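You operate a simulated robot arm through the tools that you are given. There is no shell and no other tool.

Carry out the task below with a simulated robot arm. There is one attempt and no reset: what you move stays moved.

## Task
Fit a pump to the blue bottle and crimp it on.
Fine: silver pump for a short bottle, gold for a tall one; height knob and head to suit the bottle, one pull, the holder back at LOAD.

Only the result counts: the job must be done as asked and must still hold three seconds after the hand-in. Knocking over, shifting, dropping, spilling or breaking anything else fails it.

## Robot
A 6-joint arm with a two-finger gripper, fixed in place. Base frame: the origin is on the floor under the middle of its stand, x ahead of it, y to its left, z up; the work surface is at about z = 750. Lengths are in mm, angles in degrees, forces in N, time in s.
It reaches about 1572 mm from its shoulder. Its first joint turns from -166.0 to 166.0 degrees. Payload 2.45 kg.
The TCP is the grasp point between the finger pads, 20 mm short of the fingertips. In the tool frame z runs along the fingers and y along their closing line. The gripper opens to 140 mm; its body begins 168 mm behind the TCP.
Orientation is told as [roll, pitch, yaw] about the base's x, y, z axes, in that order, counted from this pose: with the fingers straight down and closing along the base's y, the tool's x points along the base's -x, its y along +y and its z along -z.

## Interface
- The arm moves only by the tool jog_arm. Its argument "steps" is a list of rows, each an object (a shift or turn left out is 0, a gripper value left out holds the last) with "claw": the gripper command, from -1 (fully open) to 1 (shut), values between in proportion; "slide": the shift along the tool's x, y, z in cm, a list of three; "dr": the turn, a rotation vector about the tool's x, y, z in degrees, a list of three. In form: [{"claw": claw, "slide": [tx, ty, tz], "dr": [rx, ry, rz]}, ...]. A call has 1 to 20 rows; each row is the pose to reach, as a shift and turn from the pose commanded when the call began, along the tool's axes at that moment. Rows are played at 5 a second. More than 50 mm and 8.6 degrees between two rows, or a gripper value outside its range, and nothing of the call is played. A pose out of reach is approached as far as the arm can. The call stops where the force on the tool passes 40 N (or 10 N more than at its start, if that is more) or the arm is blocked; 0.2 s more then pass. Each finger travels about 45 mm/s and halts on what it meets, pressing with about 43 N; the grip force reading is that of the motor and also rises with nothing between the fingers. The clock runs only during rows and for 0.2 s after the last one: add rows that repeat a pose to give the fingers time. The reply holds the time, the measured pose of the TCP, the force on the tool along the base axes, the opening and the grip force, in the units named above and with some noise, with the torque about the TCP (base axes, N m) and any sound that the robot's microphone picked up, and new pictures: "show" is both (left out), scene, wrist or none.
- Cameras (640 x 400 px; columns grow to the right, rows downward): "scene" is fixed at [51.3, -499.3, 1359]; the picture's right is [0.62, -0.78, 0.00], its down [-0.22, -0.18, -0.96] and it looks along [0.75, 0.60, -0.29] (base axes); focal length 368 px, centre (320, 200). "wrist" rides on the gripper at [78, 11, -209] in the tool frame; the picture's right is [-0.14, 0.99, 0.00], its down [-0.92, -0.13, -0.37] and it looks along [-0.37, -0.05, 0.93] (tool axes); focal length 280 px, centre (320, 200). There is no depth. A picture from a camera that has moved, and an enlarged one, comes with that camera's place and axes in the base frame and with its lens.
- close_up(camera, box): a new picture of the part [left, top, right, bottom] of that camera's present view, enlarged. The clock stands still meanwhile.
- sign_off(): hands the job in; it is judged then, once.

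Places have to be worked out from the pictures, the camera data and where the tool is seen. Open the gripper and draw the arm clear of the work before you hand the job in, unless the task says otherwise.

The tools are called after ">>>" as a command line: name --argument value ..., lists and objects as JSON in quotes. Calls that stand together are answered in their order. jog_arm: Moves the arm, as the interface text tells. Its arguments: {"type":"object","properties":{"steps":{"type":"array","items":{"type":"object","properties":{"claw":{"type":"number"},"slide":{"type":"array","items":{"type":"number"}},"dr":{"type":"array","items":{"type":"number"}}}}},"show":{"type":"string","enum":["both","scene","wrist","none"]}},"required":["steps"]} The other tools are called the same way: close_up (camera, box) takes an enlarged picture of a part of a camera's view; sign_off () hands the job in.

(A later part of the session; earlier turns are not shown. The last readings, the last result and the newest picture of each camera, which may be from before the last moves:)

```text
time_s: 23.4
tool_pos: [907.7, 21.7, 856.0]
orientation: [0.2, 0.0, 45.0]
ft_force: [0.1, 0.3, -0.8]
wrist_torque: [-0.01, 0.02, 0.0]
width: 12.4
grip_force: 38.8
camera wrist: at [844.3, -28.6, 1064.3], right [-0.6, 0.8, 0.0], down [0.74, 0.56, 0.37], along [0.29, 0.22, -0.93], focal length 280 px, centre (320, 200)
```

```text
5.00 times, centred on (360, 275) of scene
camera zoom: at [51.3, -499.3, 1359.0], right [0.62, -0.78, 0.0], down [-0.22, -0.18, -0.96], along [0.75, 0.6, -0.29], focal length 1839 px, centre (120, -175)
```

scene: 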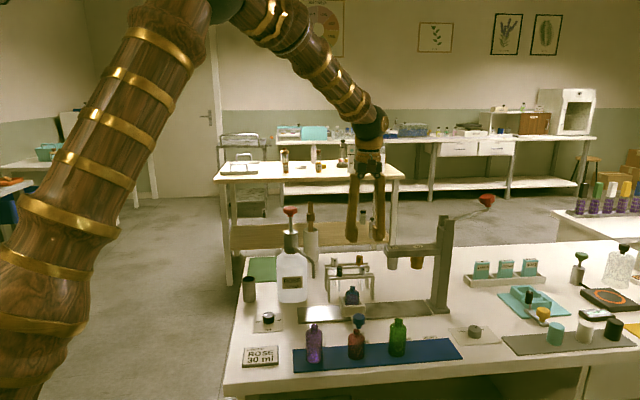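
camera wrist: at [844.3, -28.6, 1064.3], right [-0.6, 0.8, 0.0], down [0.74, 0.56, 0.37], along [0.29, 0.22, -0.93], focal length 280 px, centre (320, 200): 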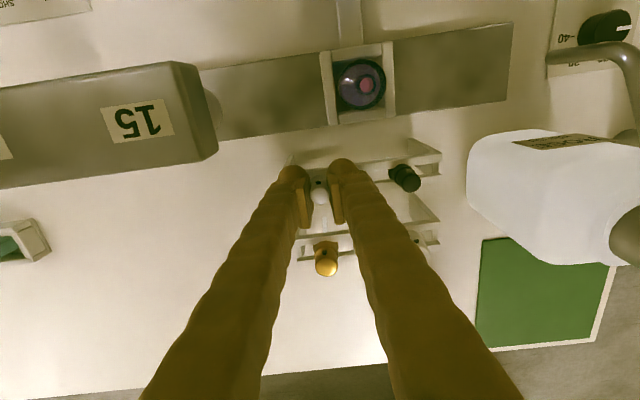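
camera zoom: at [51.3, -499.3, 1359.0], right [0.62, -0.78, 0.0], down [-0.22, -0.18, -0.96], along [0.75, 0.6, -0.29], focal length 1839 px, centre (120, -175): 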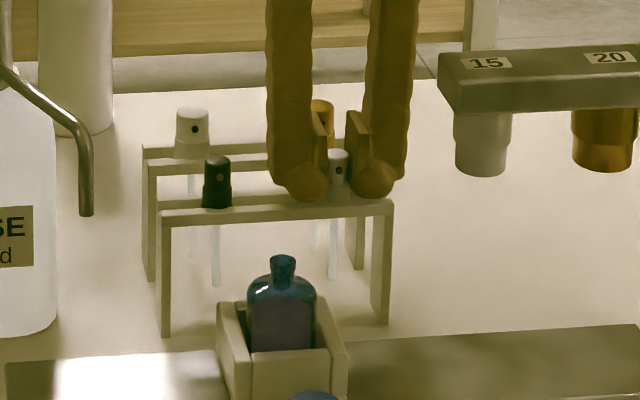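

Gripped (12.4 mm). Lift straight up 85 mm and check the pump comes along upright.

>>> jog_arm --steps '[{"claw": 1, "slide": [0, 0, -1]}, {"claw": 1, "slide": [0, 0, -2.5]}, {"claw": 1, "slide": [0, 0, -4.5]}, {"claw": 1, "slide": [0, 0, -6.5]}, {"claw": 1, "slide": [0, 0, -8.5]}, {"claw": 1, "slide": [0, 0, -8.5]}]' --show "both"

>>> close_up --camera "scene" --box '[325, 215, 395, 315]'

>>> close_up --camera "wrist" --box '[260, 100, 400, 240]'

```text
time_s: 24.8
tool_pos: [906.8, 22.8, 942.4]
orientation: [0.1, 0.1, 44.9]
ft_force: [-0.4, -0.1, 0.2]
wrist_torque: [0.0, -0.02, -0.01]
width: 12.5
grip_force: 39.6
camera wrist: at [844.7, -27.2, 1148.9], right [-0.6, 0.8, 0.0], down [0.74, 0.56, 0.37], along [0.29, 0.22, -0.93], focal length 280 px, centre (320, 200)
```

scene: 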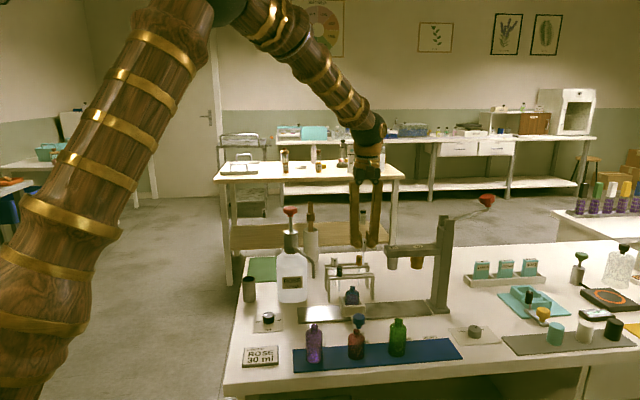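
wrist: 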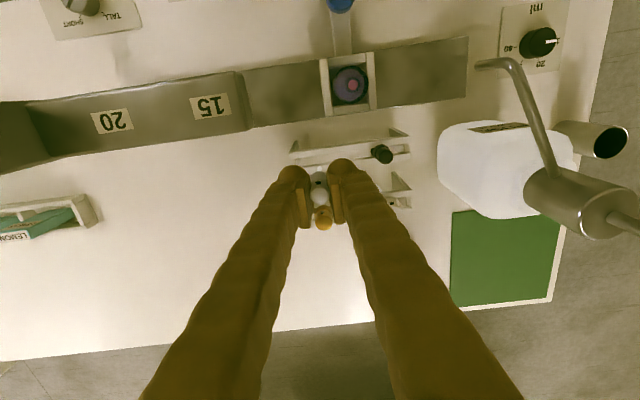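

```text
4.00 times, centred on (360, 265) of scene
camera zoom: at [51.3, -499.3, 1359.0], right [0.62, -0.78, 0.0], down [-0.22, -0.18, -0.96], along [0.75, 0.6, -0.29], focal length 1471 px, centre (160, -60)
```

zoom: 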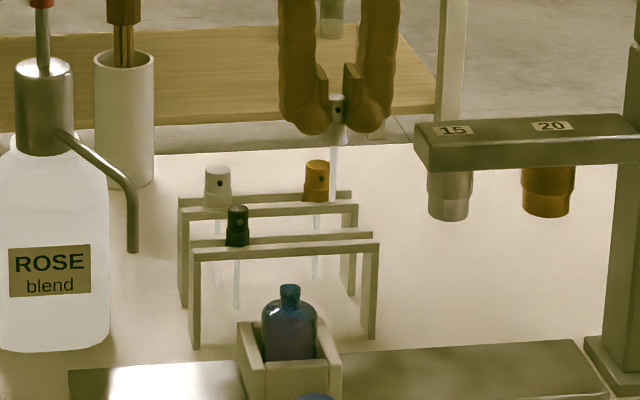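

```text
2.86 times, centred on (330, 170) of wrist
camera zoom: at [844.7, -27.2, 1148.9], right [-0.6, 0.8, 0.0], down [0.74, 0.56, 0.37], along [0.29, 0.22, -0.93], focal length 801 px, centre (291, 286)
```

zoom: 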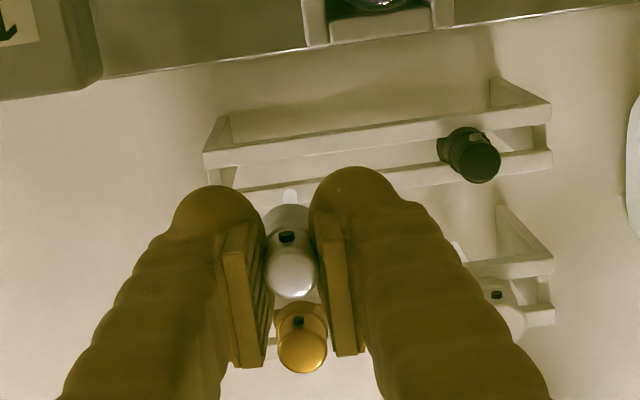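

Pump is held upright, centred at the grasp point, tube end ~80 mm below TCP. Now measure the bottle mouth from this view.

>>> close_up --camera "wrist" --box '[315, 50, 385, 120]'

>>> close_up --camera "scene" --box '[335, 275, 375, 325]'

```text
5.71 times, centred on (350, 85) of wrist
camera zoom: at [844.7, -27.2, 1148.9], right [-0.6, 0.8, 0.0], down [0.74, 0.56, 0.37], along [0.29, 0.22, -0.93], focal length 1602 px, centre (149, 857)
```

zoom: 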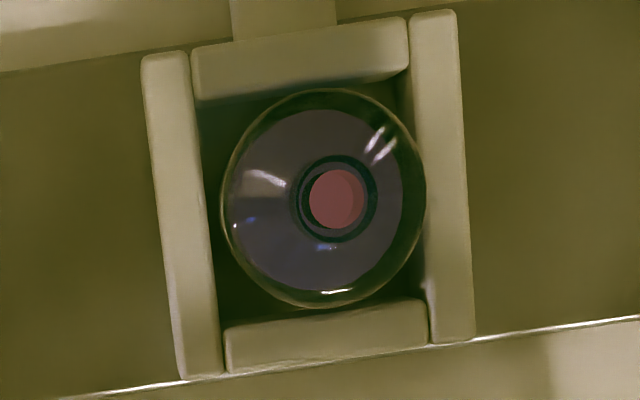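

```text
8.00 times, centred on (355, 300) of scene
camera zoom: at [51.3, -499.3, 1359.0], right [0.62, -0.78, 0.0], down [-0.22, -0.18, -0.96], along [0.75, 0.6, -0.29], focal length 2942 px, centre (40, -600)
```

zoom: 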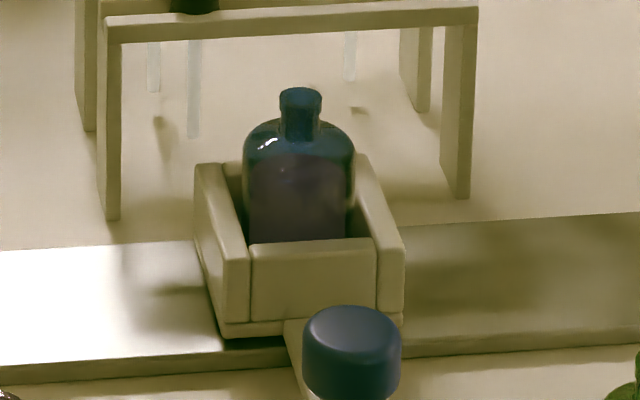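

Mouth centre works out at tool offset (+75, +45) mm from the current pose. Move over it at this height and verify.

>>> jog_arm --steps '[{"claw": 1, "slide": [2.5, 1.5, 0]}, {"claw": 1, "slide": [5, 3, 0]}, {"claw": 1, "slide": [7.5, 4.5, 0]}, {"claw": 1, "slide": [7.5, 4.5, 0]}, {"claw": 1, "slide": [7.5, 4.5, 0]}]' --show "wrist"

>>> close_up --camera "wrist" --box '[280, 120, 360, 220]'

>>> close_up --camera "scene" --box '[330, 230, 380, 310]'

```text
time_s: 26.0
tool_pos: [824.2, 1.4, 939.7]
orientation: [0.2, -0.1, 45.1]
ft_force: [-0.1, 0.0, -1.0]
wrist_torque: [0.02, 0.02, 0.04]
width: 12.5
grip_force: 39.7
camera wrist: at [761.3, -48.5, 1148.7], right [-0.6, 0.8, 0.0], down [0.74, 0.56, 0.37], along [0.29, 0.22, -0.93], focal length 280 px, centre (320, 200)
```

wrist: 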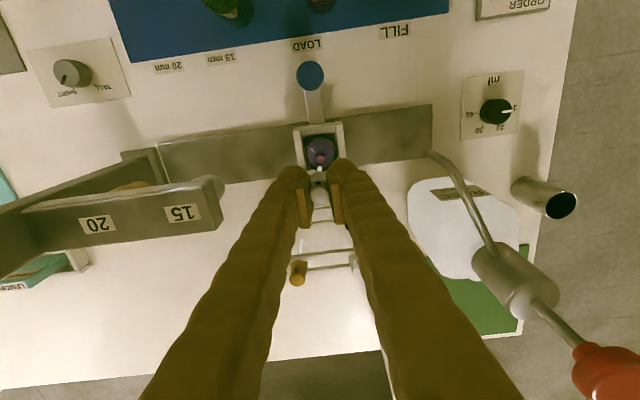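

```text
4.00 times, centred on (320, 170) of wrist
camera zoom: at [761.3, -48.5, 1148.7], right [-0.6, 0.8, 0.0], down [0.74, 0.56, 0.37], along [0.29, 0.22, -0.93], focal length 1122 px, centre (320, 320)
```

zoom: 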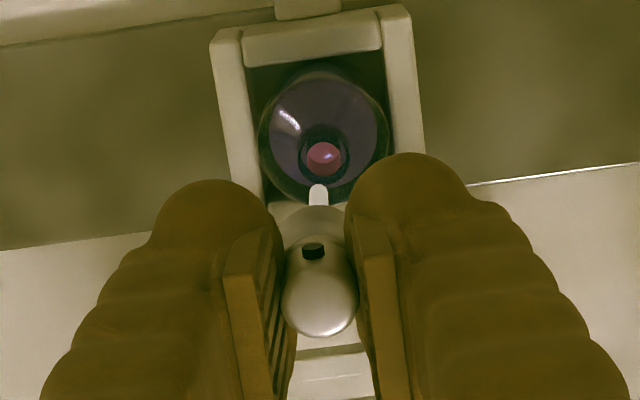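

```text
5.00 times, centred on (355, 270) of scene
camera zoom: at [51.3, -499.3, 1359.0], right [0.62, -0.78, 0.0], down [-0.22, -0.18, -0.96], along [0.75, 0.6, -0.29], focal length 1839 px, centre (145, -150)
```

zoom: 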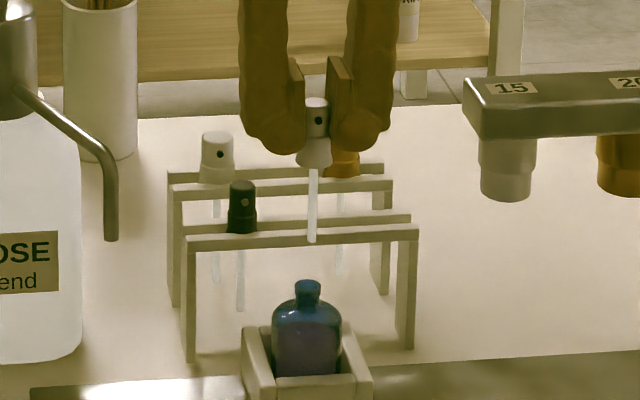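

Slight misalignment: mouth is ~1.7 mm further in tool x and ~1.2 mm in tool y. Correct and lower to bring the tube end just above the mouth.

>>> jog_arm --steps '[{"claw": 1, "slide": [0.17, 0.12, 0]}, {"claw": 1, "slide": [0.17, 0.12, 0.9]}, {"claw": 1, "slide": [0.17, 0.12, 1.8]}, {"claw": 1, "slide": [0.17, 0.12, 1.8]}, {"claw": 1, "slide": [0.17, 0.12, 1.8]}]' --show "wrist"

>>> close_up --camera "wrist" --box '[280, 120, 360, 220]'

>>> close_up --camera "scene" --box '[340, 260, 370, 300]'

```text
time_s: 27.2
tool_pos: [820.7, -1.0, 921.7]
orientation: [0.2, 0.1, 45.0]
ft_force: [-0.5, -0.6, 0.8]
wrist_torque: [0.0, 0.02, -0.04]
width: 12.5
grip_force: 39.3
camera wrist: at [758.7, -49.7, 1130.8], right [-0.6, 0.8, 0.0], down [0.74, 0.56, 0.37], along [0.29, 0.22, -0.93], focal length 280 px, centre (320, 200)
```

wrist: 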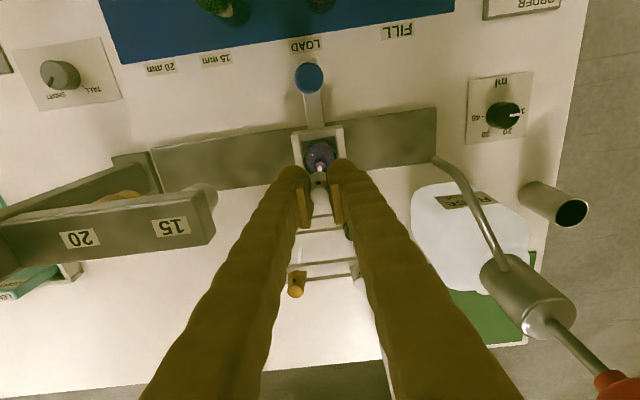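

```text
4.00 times, centred on (320, 170) of wrist
camera zoom: at [758.7, -49.7, 1130.8], right [-0.6, 0.8, 0.0], down [0.74, 0.56, 0.37], along [0.29, 0.22, -0.93], focal length 1122 px, centre (320, 320)
```

zoom: 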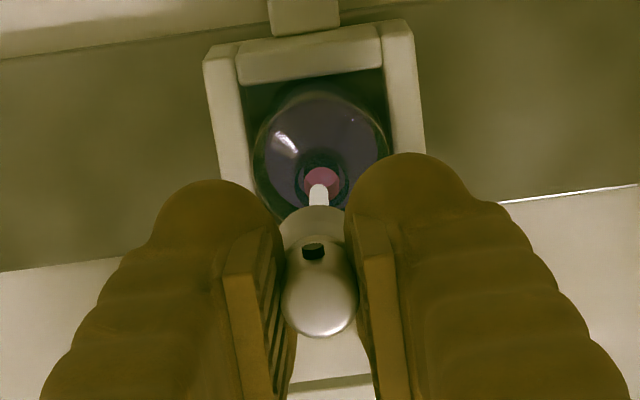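

```text
10.00 times, centred on (355, 280) of scene
camera zoom: at [51.3, -499.3, 1359.0], right [0.62, -0.78, 0.0], down [-0.22, -0.18, -0.96], along [0.75, 0.6, -0.29], focal length 3677 px, centre (-30, -600)
```

zoom: 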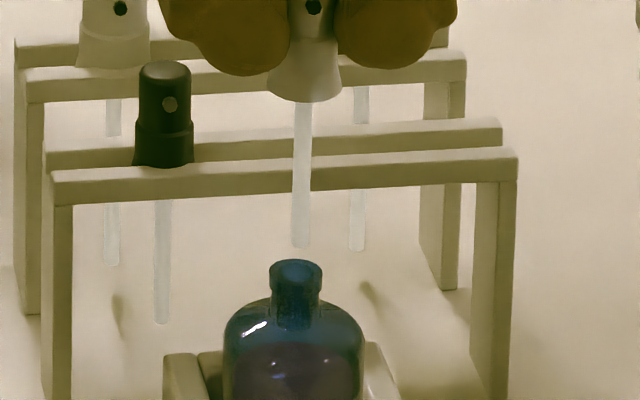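

Nearly aligned: ~0.9 mm more in tool y, −0.3 in x. Correct and insert the tube about 45 mm, checking force.

>>> jog_arm --steps '[{"claw": 1, "slide": [-0.03, 0.09, 0]}, {"claw": 1, "slide": [-0.03, 0.09, 0.8]}, {"claw": 1, "slide": [-0.03, 0.09, 1.6]}, {"claw": 1, "slide": [-0.03, 0.09, 2.4]}, {"claw": 1, "slide": [-0.03, 0.09, 3.2]}, {"claw": 1, "slide": [-0.03, 0.09, 4]}, {"claw": 1, "slide": [-0.03, 0.09, 4.5]}, {"claw": 1, "slide": [-0.03, 0.09, 4.5]}]' --show "wrist"

>>> close_up --camera "wrist" --box '[280, 120, 360, 220]'

>>> close_up --camera "scene" --box '[340, 265, 370, 305]'

```text
time_s: 29.0
tool_pos: [820.1, 1.1, 877.9]
orientation: [0.2, 0.1, 45.0]
ft_force: [-0.5, 0.0, 0.1]
wrist_torque: [-0.03, 0.03, 0.01]
width: 12.3
grip_force: 39.5
camera wrist: at [757.5, -48.0, 1086.3], right [-0.6, 0.8, 0.0], down [0.74, 0.56, 0.37], along [0.29, 0.22, -0.93], focal length 280 px, centre (320, 200)
```

wrist: 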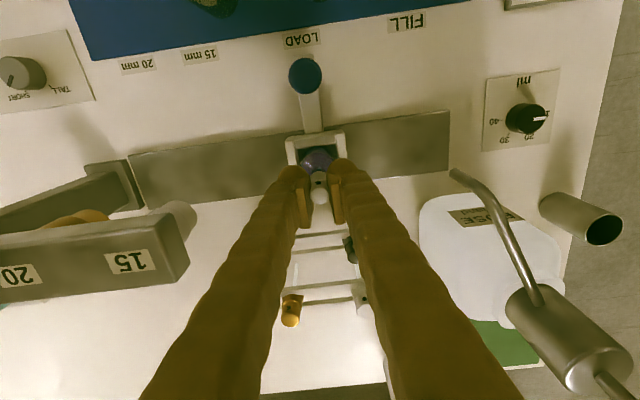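

```text
4.00 times, centred on (320, 170) of wrist
camera zoom: at [757.5, -48.0, 1086.3], right [-0.6, 0.8, 0.0], down [0.74, 0.56, 0.37], along [0.29, 0.22, -0.93], focal length 1122 px, centre (320, 320)
```

zoom: 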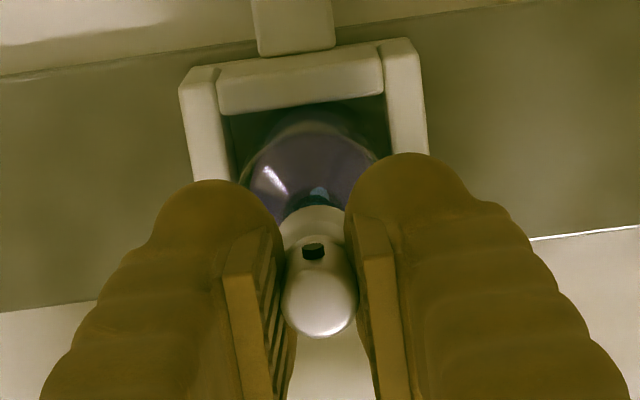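

```text
10.00 times, centred on (355, 285) of scene
camera zoom: at [51.3, -499.3, 1359.0], right [0.62, -0.78, 0.0], down [-0.22, -0.18, -0.96], along [0.75, 0.6, -0.29], focal length 3677 px, centre (-30, -650)
```

zoom: 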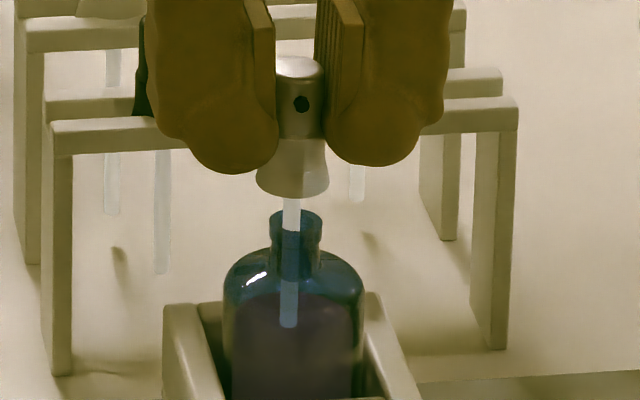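

Tube is inside the bottle; the skirt is now ~1.2 mm off to the other side. Nudge back and lower another 14 mm, then check.

>>> jog_arm --steps '[{"claw": 1, "slide": [0, -0.11, 0.2]}, {"claw": 1, "slide": [0, -0.11, 0.7]}, {"claw": 1, "slide": [0, -0.11, 1.2]}, {"claw": 1, "slide": [0, -0.11, 1.2]}, {"claw": 1, "slide": [0, -0.11, 1.2]}]' --show "none"

>>> close_up --camera "scene" --box '[340, 265, 370, 305]'

>>> close_up --camera "wrist" --box '[280, 120, 360, 220]'

```text
time_s: 30.2
tool_pos: [821.7, 0.6, 865.4]
orientation: [0.2, -0.1, 45.0]
ft_force: [-0.2, 0.2, -0.6]
wrist_torque: [-0.03, -0.01, 0.02]
width: 12.1
grip_force: 39.7
```

```text
10.00 times, centred on (355, 285) of scene
camera zoom: at [51.3, -499.3, 1359.0], right [0.62, -0.78, 0.0], down [-0.22, -0.18, -0.96], along [0.75, 0.6, -0.29], focal length 3677 px, centre (-30, -650)
```

zoom: 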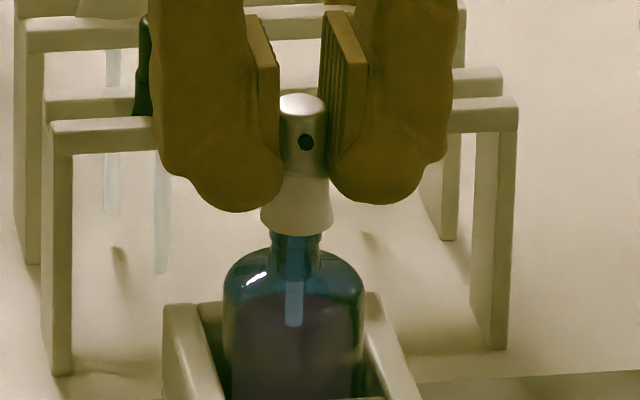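

```text
4.00 times, centred on (320, 170) of wrist
camera zoom: at [758.8, -48.8, 1074.4], right [-0.6, 0.8, 0.0], down [0.74, 0.56, 0.37], along [0.29, 0.22, -0.93], focal length 1122 px, centre (320, 320)
```

zoom: 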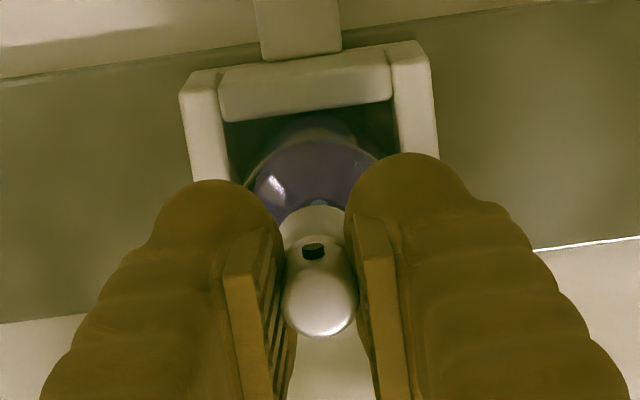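

Skirt is centred over the lip. Keep lowering in small steps until contact force shows.

>>> jog_arm --steps '[{"claw": 1, "slide": [0, 0, 0.2]}, {"claw": 1, "slide": [0, 0, 0.4]}, {"claw": 1, "slide": [0, 0, 0.6]}, {"claw": 1, "slide": [0, 0, 0.6]}]' --show "none"

>>> close_up --camera "scene" --box '[340, 265, 370, 305]'

```text
time_s: 31.2
tool_pos: [821.1, 1.7, 859.2]
orientation: [0.1, 0.1, 45.0]
ft_force: [0.1, 0.1, -1.9]
wrist_torque: [0.0, 0.02, 0.0]
width: 12.3
grip_force: 39.3
```

```text
10.00 times, centred on (355, 285) of scene
camera zoom: at [51.3, -499.3, 1359.0], right [0.62, -0.78, 0.0], down [-0.22, -0.18, -0.96], along [0.75, 0.6, -0.29], focal length 3677 px, centre (-30, -650)
```

zoom: 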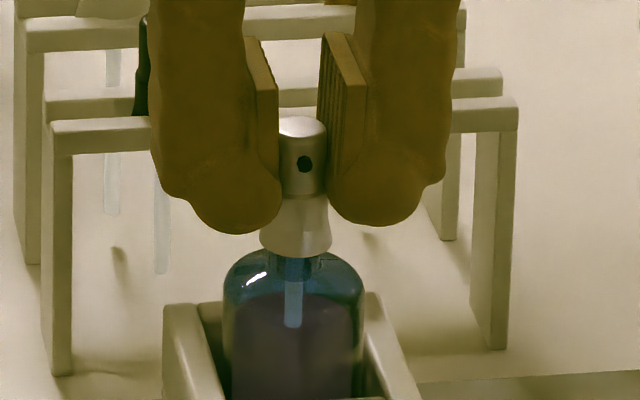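

Still free. Continue lowering in 1 mm steps.

>>> jog_arm --steps '[{"claw": 1, "slide": [0, 0, 0.1]}, {"claw": 1, "slide": [0, 0, 0.2]}, {"claw": 1, "slide": [0, 0, 0.3]}, {"claw": 1, "slide": [0, 0, 0.3]}]' --show "none"

>>> close_up --camera "scene" --box '[340, 265, 370, 305]'

```text
time_s: 32.2
tool_pos: [820.9, 0.9, 857.1]
orientation: [0.2, -0.1, 44.9]
ft_force: [-2.1, -3.0, 19.0]
wrist_torque: [-0.07, 0.05, -0.02]
width: 12.2
grip_force: 39.2
```

```text
10.00 times, centred on (355, 285) of scene
camera zoom: at [51.3, -499.3, 1359.0], right [0.62, -0.78, 0.0], down [-0.22, -0.18, -0.96], along [0.75, 0.6, -0.29], focal length 3677 px, centre (-30, -650)
```

zoom: 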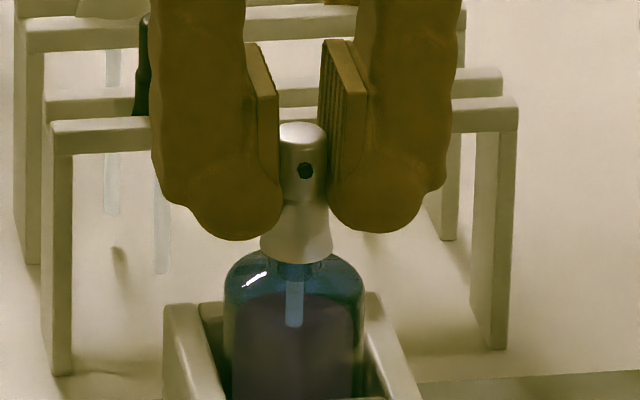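

Contact (~19 N up) with the skirt bottom ~10 mm below the lip: the pump is seated. Open the fingers gently and lift away.

>>> jog_arm --steps '[{"claw": 0.8, "slide": [0, 0, 0]}, {"claw": 0.7, "slide": [0, 0, 0]}, {"claw": 0.5, "slide": [0, 0, 0]}, {"claw": 0.5, "slide": [0, 0, 0]}, {"claw": 0.5, "slide": [0, 0, 0]}]' --show "wrist"

>>> close_up --camera "scene" --box '[340, 265, 370, 305]'

>>> close_up --camera "wrist" --box '[280, 120, 360, 220]'

```text
time_s: 33.4
tool_pos: [821.7, 0.3, 856.9]
orientation: [0.2, 0.1, 45.0]
ft_force: [0.3, -0.1, -0.4]
wrist_torque: [0.01, 0.0, -0.01]
width: 34.8
grip_force: 0.0
camera wrist: at [758.5, -48.9, 1064.9], right [-0.6, 0.8, 0.0], down [0.74, 0.56, 0.37], along [0.29, 0.22, -0.93], focal length 280 px, centre (320, 200)
```

wrist: 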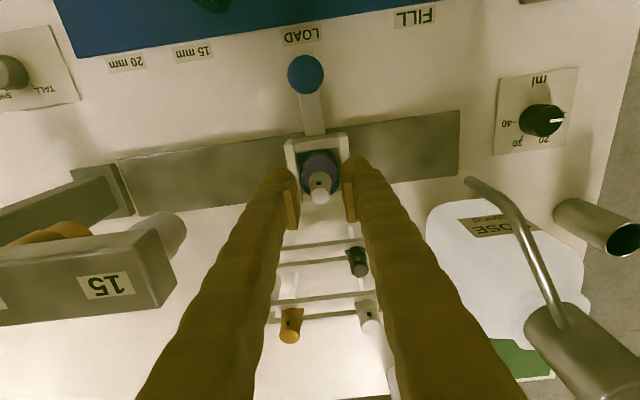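

```text
10.00 times, centred on (355, 285) of scene
camera zoom: at [51.3, -499.3, 1359.0], right [0.62, -0.78, 0.0], down [-0.22, -0.18, -0.96], along [0.75, 0.6, -0.29], focal length 3677 px, centre (-30, -650)
```

zoom: 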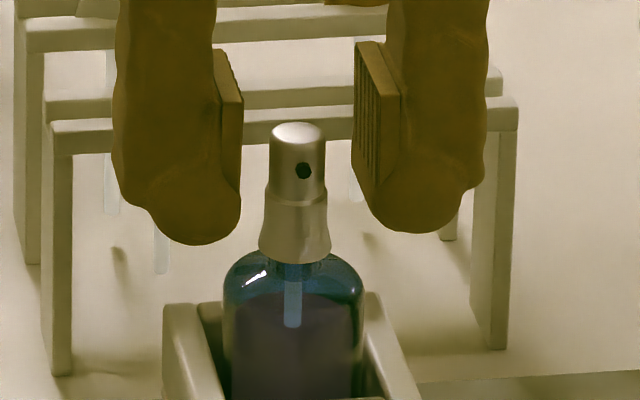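

```text
4.00 times, centred on (320, 170) of wrist
camera zoom: at [758.5, -48.9, 1064.9], right [-0.6, 0.8, 0.0], down [0.74, 0.56, 0.37], along [0.29, 0.22, -0.93], focal length 1122 px, centre (320, 320)
```

zoom: 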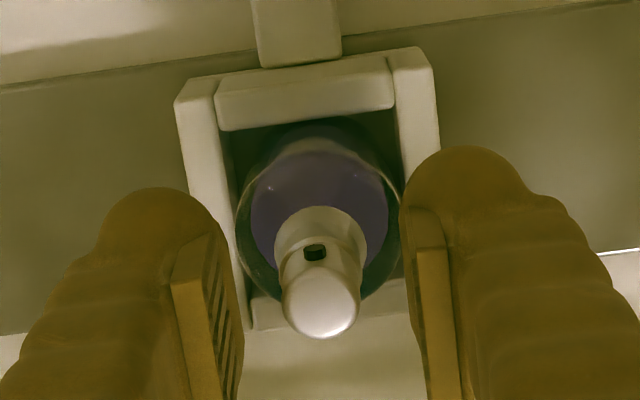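

Pump stands upright on the neck. Raise clear and look at the holder's blue handle.

>>> jog_arm --steps '[{"claw": 0.5, "slide": [0, 0, -2]}, {"claw": 0.5, "slide": [0, 0, -5]}, {"claw": 0.4, "slide": [0, 0, -9]}, {"claw": 0.3, "slide": [0, 0, -10]}, {"claw": 0.3, "slide": [0, 0, -10]}]' --show "wrist"

>>> close_up --camera "wrist" --box '[260, 40, 380, 180]'

>>> close_up --camera "scene" --box '[335, 295, 395, 345]'

```text
time_s: 34.6
tool_pos: [821.1, -2.2, 954.5]
orientation: [0.3, 0.0, 45.0]
ft_force: [-0.2, 0.1, 0.5]
wrist_torque: [0.03, 0.02, -0.01]
width: 49.0
grip_force: 0.1
camera wrist: at [757.7, -50.4, 1163.5], right [-0.6, 0.8, 0.0], down [0.74, 0.56, 0.37], along [0.29, 0.22, -0.93], focal length 280 px, centre (320, 200)
```

wrist: 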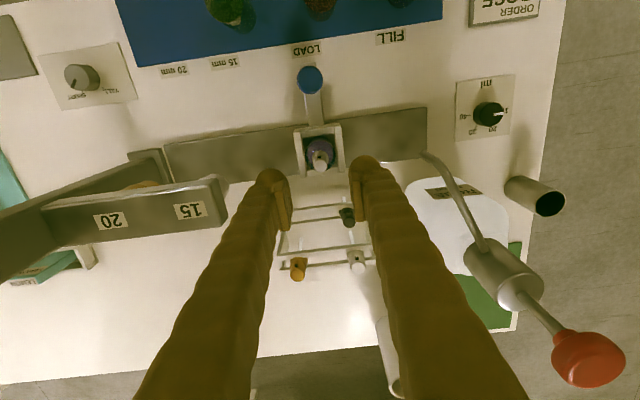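

```text
2.86 times, centred on (320, 110) of wrist
camera zoom: at [757.7, -50.4, 1163.5], right [-0.6, 0.8, 0.0], down [0.74, 0.56, 0.37], along [0.29, 0.22, -0.93], focal length 801 px, centre (320, 457)
```

zoom: 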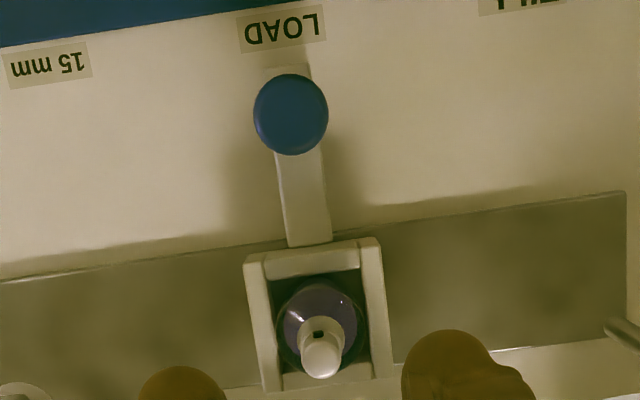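

```text
8.00 times, centred on (365, 320) of scene
camera zoom: at [51.3, -499.3, 1359.0], right [0.62, -0.78, 0.0], down [-0.22, -0.18, -0.96], along [0.75, 0.6, -0.29], focal length 2942 px, centre (-40, -760)
```

zoom: 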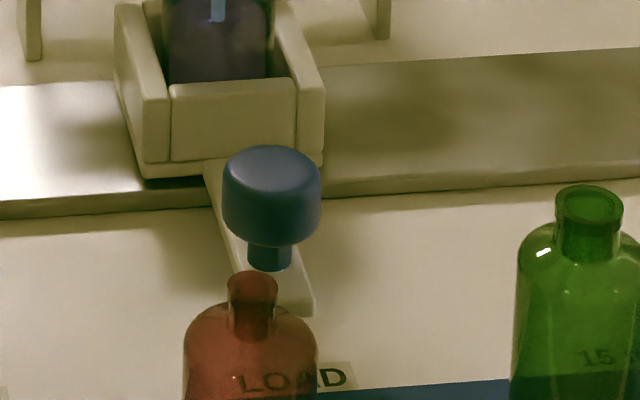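

Blue handle knob: centre ≈ (759, −65), top z≈800, 90 mm in front of the bottle. Move over it and lower to just above for a check.

>>> jog_arm --steps '[{"claw": 0.2, "slide": [3, 0, 0]}, {"claw": 0.2, "slide": [6, 0, 2]}, {"claw": 0.2, "slide": [8.74, 0, 4]}, {"claw": 0.2, "slide": [8.74, 0, 8]}, {"claw": 0.2, "slide": [8.74, 0, 12]}, {"claw": 0.2, "slide": [8.74, 0, 12]}]' --show "both"

>>> close_up --camera "wrist" --box '[250, 110, 390, 250]'

```text
time_s: 36.0
tool_pos: [759.6, -62.4, 836.2]
orientation: [0.2, 0.0, 45.0]
ft_force: [-0.3, 0.4, 0.3]
wrist_torque: [-0.05, -0.01, -0.02]
width: 56.2
grip_force: 0.0
camera wrist: at [696.8, -111.7, 1044.2], right [-0.6, 0.8, 0.0], down [0.74, 0.56, 0.37], along [0.29, 0.22, -0.93], focal length 280 px, centre (320, 200)
```

scene: 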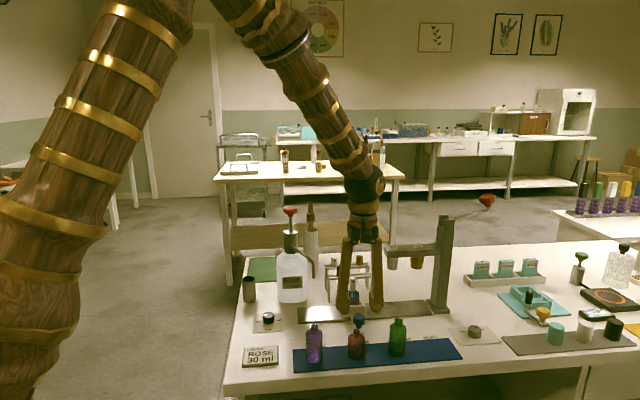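
wrist: 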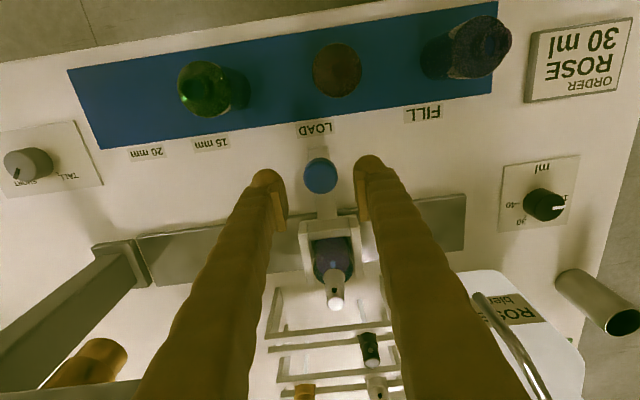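

```text
2.86 times, centred on (320, 180) of wrist
camera zoom: at [696.8, -111.7, 1044.2], right [-0.6, 0.8, 0.0], down [0.74, 0.56, 0.37], along [0.29, 0.22, -0.93], focal length 801 px, centre (320, 257)
```

zoom: 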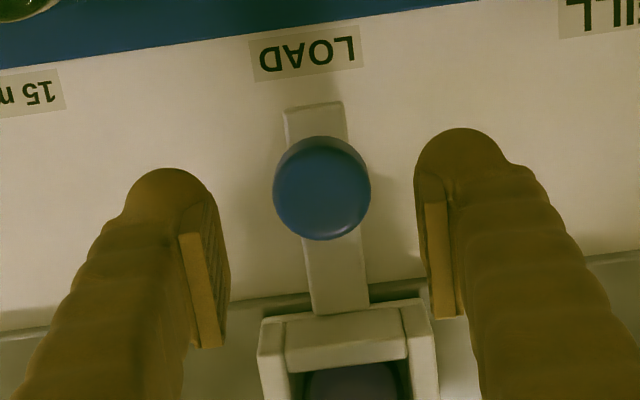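

Knob centred laterally, ~2.5 mm toward tool +x. Lower to z≈795 and grip it.

>>> jog_arm --steps '[{"claw": 0.2, "slide": [0.25, 0, 1.5]}, {"claw": 0.2, "slide": [0.25, 0, 3]}, {"claw": 0.2, "slide": [0.25, 0, 4]}, {"claw": 0.2, "slide": [0.25, 0, 4]}, {"claw": 0.45, "slide": [0.25, 0, 4]}, {"claw": 0.6, "slide": [0.25, 0, 4]}, {"claw": 0.6, "slide": [0.25, 0, 4]}, {"claw": 0.6, "slide": [0.25, 0, 4]}]' --show "wrist"

>>> close_up --camera "wrist" --box '[250, 110, 390, 250]'

>>> close_up --camera "scene" --box '[325, 265, 395, 345]'

```text
time_s: 37.8
tool_pos: [757.6, -63.4, 796.8]
orientation: [0.2, 0.0, 45.1]
ft_force: [-1.3, 0.6, -3.8]
wrist_torque: [0.0, 0.02, 0.0]
width: 30.6
grip_force: 44.9
camera wrist: at [695.7, -113.1, 1005.1], right [-0.6, 0.8, 0.0], down [0.74, 0.56, 0.37], along [0.29, 0.22, -0.93], focal length 280 px, centre (320, 200)
```

wrist: 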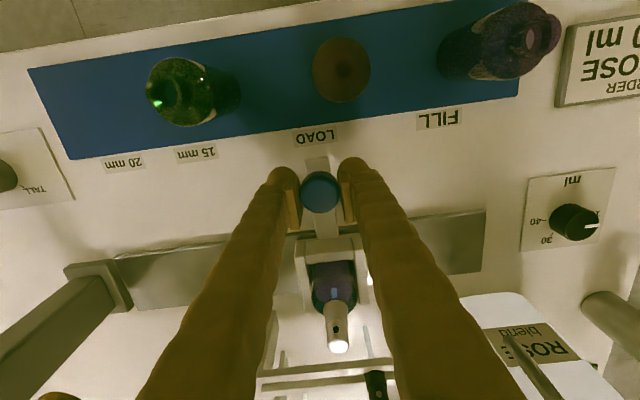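

```text
2.86 times, centred on (320, 180) of wrist
camera zoom: at [695.7, -113.1, 1005.1], right [-0.6, 0.8, 0.0], down [0.74, 0.56, 0.37], along [0.29, 0.22, -0.93], focal length 801 px, centre (320, 257)
```

zoom: 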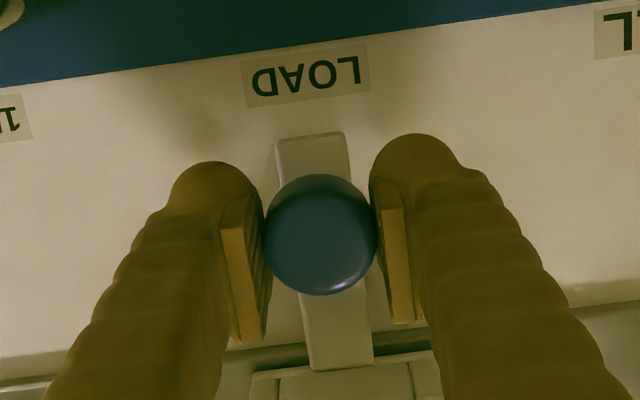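

```text
5.00 times, centred on (360, 305) of scene
camera zoom: at [51.3, -499.3, 1359.0], right [0.62, -0.78, 0.0], down [-0.22, -0.18, -0.96], along [0.75, 0.6, -0.29], focal length 1839 px, centre (120, -325)
```

zoom: 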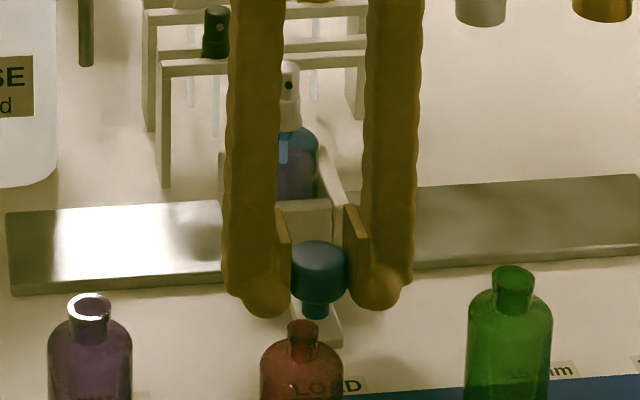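

Handle gripped firmly (30.6 mm). Labels give LOAD→15 mm = 110 mm along the rail (tool −y), and the head clears the pump by ~24 mm, so I slide smoothly.

>>> jog_arm --steps '[{"claw": 0.6, "slide": [0, -0.3, 0]}, {"slide": [0, -0.9, 0]}, {"slide": [0, -1.7, 0]}, {"slide": [0, -2.5, 0]}, {"slide": [0, -3.3, 0]}, {"slide": [0, -4.1, 0]}, {"slide": [0, -4.9, 0]}, {"slide": [0, -5.5, 0]}, {"slide": [0, -5.8, 0]}, {"slide": [0, -5.8, 0]}]' --show "both"

>>> close_up --camera "scene" --box '[335, 235, 435, 335]'

```text
time_s: 40.0
tool_pos: [798.0, -103.4, 796.8]
orientation: [0.2, 0.1, 45.0]
ft_force: [14.4, 13.9, -16.3]
wrist_torque: [0.17, -0.2, 0.01]
width: 30.3
grip_force: 45.1
camera wrist: at [735.8, -153.5, 1005.2], right [-0.6, 0.8, 0.0], down [0.74, 0.56, 0.37], along [0.29, 0.22, -0.93], focal length 280 px, centre (320, 200)
```

scene: 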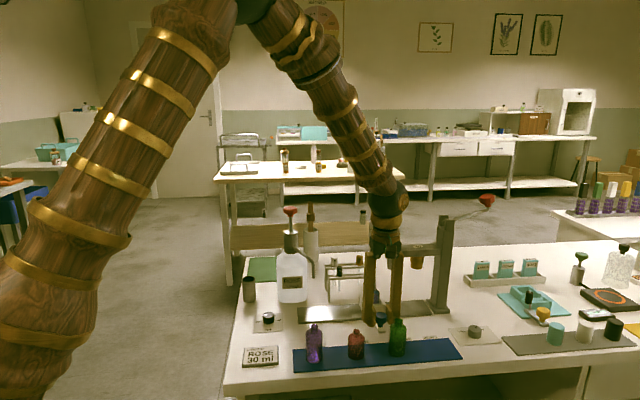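
wrist: 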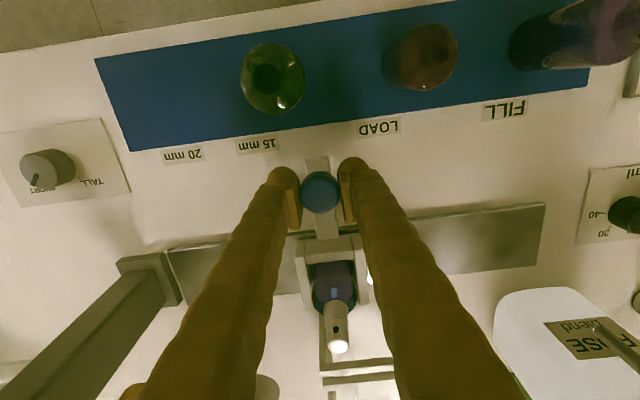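

```text
4.00 times, centred on (385, 285) of scene
camera zoom: at [51.3, -499.3, 1359.0], right [0.62, -0.78, 0.0], down [-0.22, -0.18, -0.96], along [0.75, 0.6, -0.29], focal length 1471 px, centre (60, -140)
```

zoom: 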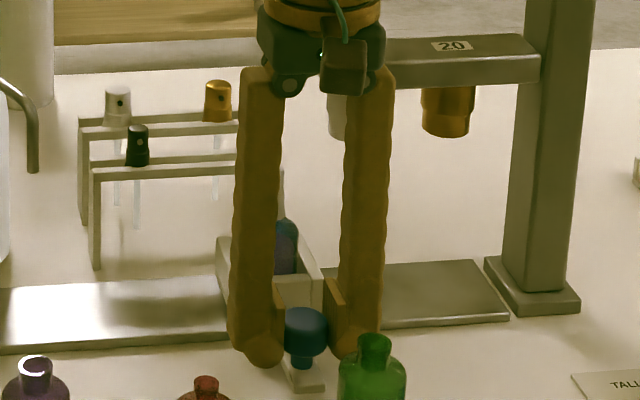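

Halfway; the holder follows with ~20 N side load toward the rail. I ease 1 mm in that direction (tool −x) and see if the force drops.

>>> jog_arm --steps '[{"claw": 0.6, "slide": [-0.05, 0, 0.03]}, {"slide": [-0.1, 0, 0.06]}, {"slide": [-0.1, 0, 0.06]}]' --show "none"

```text
time_s: 40.8
tool_pos: [798.2, -104.1, 795.8]
orientation: [0.2, 0.1, 44.9]
ft_force: [-4.6, -6.6, 8.1]
wrist_torque: [-0.11, 0.11, -0.02]
width: 30.7
grip_force: 44.6
```

Force relieved. Continue the remaining ~53 mm toward the 15 mm mark.

>>> jog_arm --steps '[{"claw": 0.6, "slide": [0.02, -0.3, 0]}, {"slide": [0.02, -0.9, 0]}, {"slide": [0.02, -1.7, 0]}, {"slide": [0.02, -2.5, 0]}, {"slide": [0.02, -3.3, 0]}, {"slide": [0.02, -4.1, 0]}, {"slide": [0.02, -4.8, 0]}, {"slide": [0.02, -5.2, 0]}, {"slide": [0.02, -5.2, 0]}]' --show "both"

>>> close_up --camera "wrist" --box '[250, 110, 390, 250]'

>>> close_up --camera "scene" --box '[355, 235, 455, 335]'

```text
time_s: 42.5
tool_pos: [832.8, -138.5, 796.8]
orientation: [0.3, 0.1, 45.0]
ft_force: [0.5, -2.7, 0.0]
wrist_torque: [-0.04, -0.04, 0.03]
width: 30.7
grip_force: 44.8
stopped in row 8: the force on the tool passed its limit at 41 N (the readings are from after the stop); the commanded pose is now the measured one
camera wrist: at [770.2, -187.4, 1005.2], right [-0.6, 0.8, 0.0], down [0.74, 0.56, 0.37], along [0.29, 0.22, -0.93], focal length 280 px, centre (320, 200)
```

scene: 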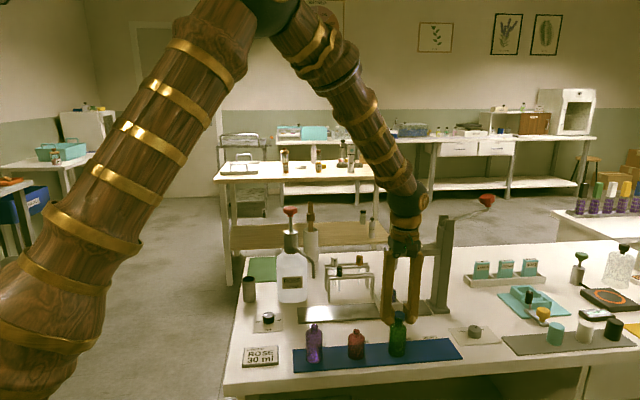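
wrist: 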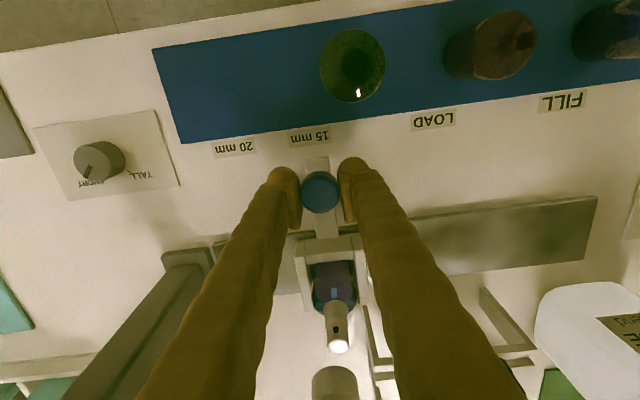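

```text
2.86 times, centred on (320, 180) of wrist
camera zoom: at [770.2, -187.4, 1005.2], right [-0.6, 0.8, 0.0], down [0.74, 0.56, 0.37], along [0.29, 0.22, -0.93], focal length 801 px, centre (320, 257)
```

zoom: 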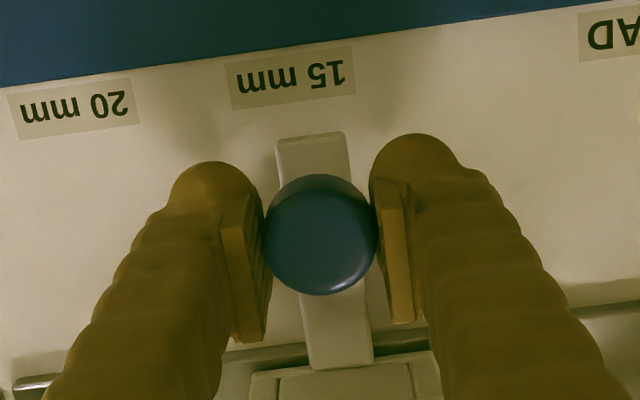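

```text
4.00 times, centred on (405, 285) of scene
camera zoom: at [51.3, -499.3, 1359.0], right [0.62, -0.78, 0.0], down [-0.22, -0.18, -0.96], along [0.75, 0.6, -0.29], focal length 1471 px, centre (-20, -140)
```

zoom: 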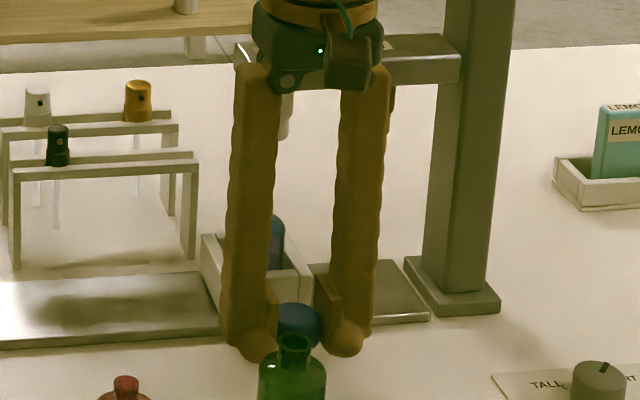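

Stopped by a force spike ~5 mm short of the 15 mm mark; at rest the force is nil. I go on in small steps.

>>> jog_arm --steps '[{"claw": 0.6, "slide": [0, -0.1, 0]}, {"slide": [0, -0.2, 0]}, {"slide": [0, -0.2, 0]}]' --show "none"

```text
time_s: 43.3
tool_pos: [834.2, -139.8, 797.6]
orientation: [0.2, 0.1, 45.0]
ft_force: [-0.3, -2.3, 7.2]
wrist_torque: [-0.01, 0.02, 0.0]
width: 30.9
grip_force: 45.2
```

>>> jog_arm --steps '[{"claw": 0.6, "slide": [0, -0.1, 0.03]}, {"slide": [0, -0.2, 0.05]}, {"slide": [0, -0.3, 0.05]}, {"slide": [0, -0.3, 0.05]}]' --show "wrist"

>>> close_up --camera "wrist" --box '[250, 110, 390, 250]'

>>> close_up --camera "scene" --box '[355, 235, 455, 335]'

```text
time_s: 44.3
tool_pos: [837.1, -141.7, 796.3]
orientation: [0.1, 0.1, 45.1]
ft_force: [-14.7, -11.5, 24.3]
wrist_torque: [-0.15, 0.22, -0.02]
width: 30.4
grip_force: 45.3
camera wrist: at [773.9, -191.1, 1005.1], right [-0.6, 0.8, 0.0], down [0.74, 0.56, 0.37], along [0.29, 0.22, -0.93], focal length 280 px, centre (320, 200)
```

wrist: 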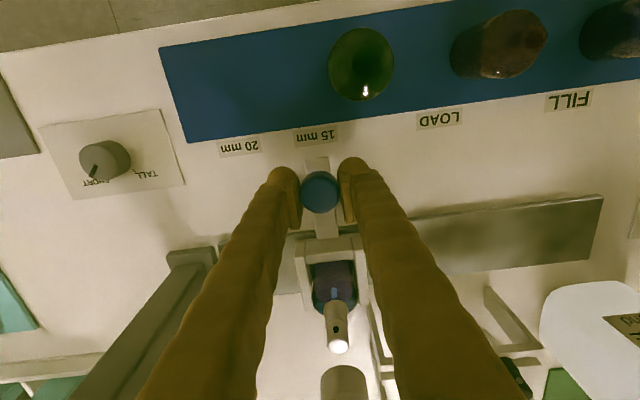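

```text
2.86 times, centred on (320, 180) of wrist
camera zoom: at [773.9, -191.1, 1005.1], right [-0.6, 0.8, 0.0], down [0.74, 0.56, 0.37], along [0.29, 0.22, -0.93], focal length 801 px, centre (320, 257)
```

zoom: 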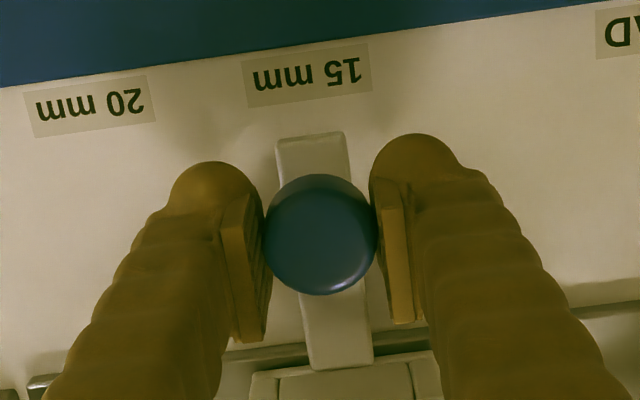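

```text
4.00 times, centred on (405, 285) of scene
camera zoom: at [51.3, -499.3, 1359.0], right [0.62, -0.78, 0.0], down [-0.22, -0.18, -0.96], along [0.75, 0.6, -0.29], focal length 1471 px, centre (-20, -140)
```

zoom: 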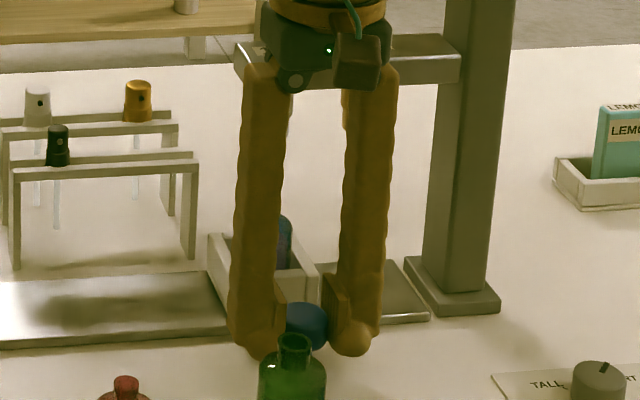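

The pointer is now on 15 mm (110.4 mm travelled). Relieve the side load, then release the handle and lift.

>>> jog_arm --steps '[{"claw": 0.6, "slide": [0.06, 0, -0.06]}, {"claw": 0.6, "slide": [0.06, 0, -0.06]}, {"claw": 0.4, "slide": [0.06, 0, -0.06]}, {"claw": 0.2, "slide": [0.06, 0, -0.06]}, {"claw": 0.2, "slide": [0.06, 0, -0.06]}, {"claw": 0.2, "slide": [0.06, 0, -2.5]}, {"claw": 0.2, "slide": [0.06, 0, -6]}, {"claw": 0.2, "slide": [0.06, 0, -10]}, {"claw": 0.2, "slide": [0.06, 0, -10]}]' --show "both"

>>> close_up --camera "scene" --box '[355, 235, 455, 335]'

>>> close_up --camera "wrist" --box '[240, 60, 400, 260]'

```text
time_s: 46.3
tool_pos: [836.3, -140.2, 895.9]
orientation: [0.2, 0.1, 45.0]
ft_force: [-0.2, 1.5, -0.4]
wrist_torque: [0.02, -0.03, -0.01]
width: 56.1
grip_force: 0.0
camera wrist: at [774.1, -190.7, 1105.3], right [-0.6, 0.8, 0.0], down [0.74, 0.56, 0.37], along [0.29, 0.22, -0.93], focal length 280 px, centre (320, 200)
```

scene: 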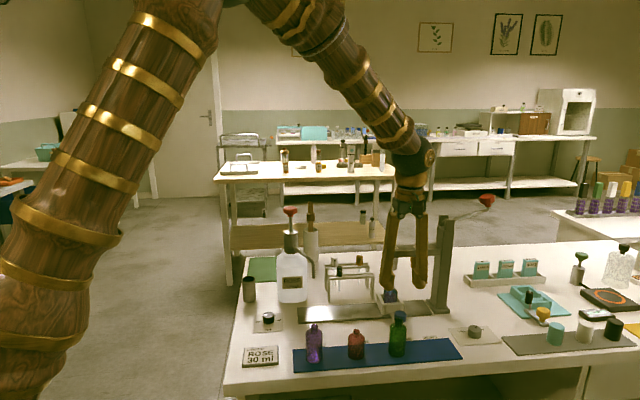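
wrist: 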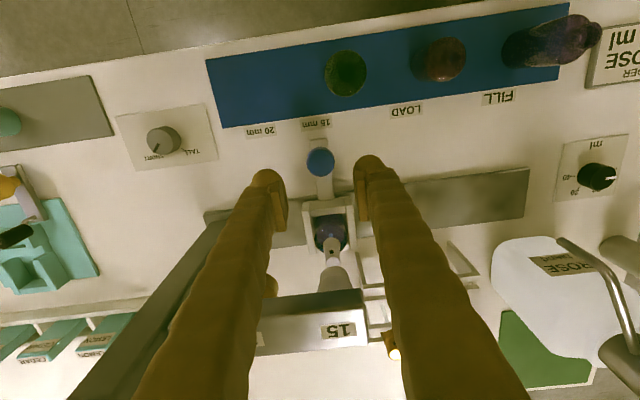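

```text
4.00 times, centred on (405, 285) of scene
camera zoom: at [51.3, -499.3, 1359.0], right [0.62, -0.78, 0.0], down [-0.22, -0.18, -0.96], along [0.75, 0.6, -0.29], focal length 1471 px, centre (-20, -140)
```

zoom: 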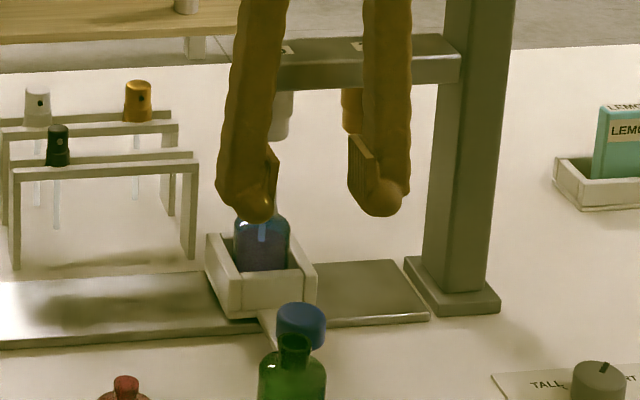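

```text
2.00 times, centred on (320, 160) of wrist
camera zoom: at [774.1, -190.7, 1105.3], right [-0.6, 0.8, 0.0], down [0.74, 0.56, 0.37], along [0.29, 0.22, -0.93], focal length 561 px, centre (320, 280)
```

zoom: 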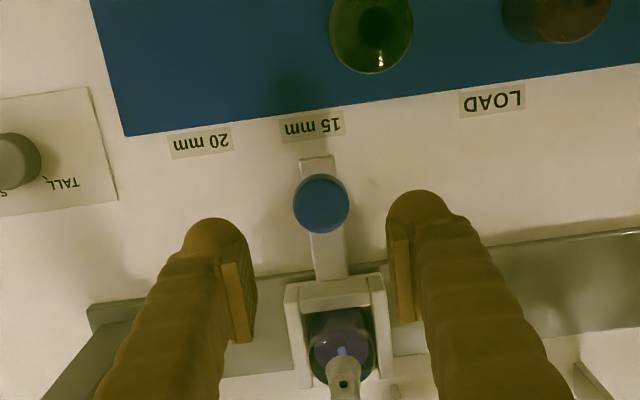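

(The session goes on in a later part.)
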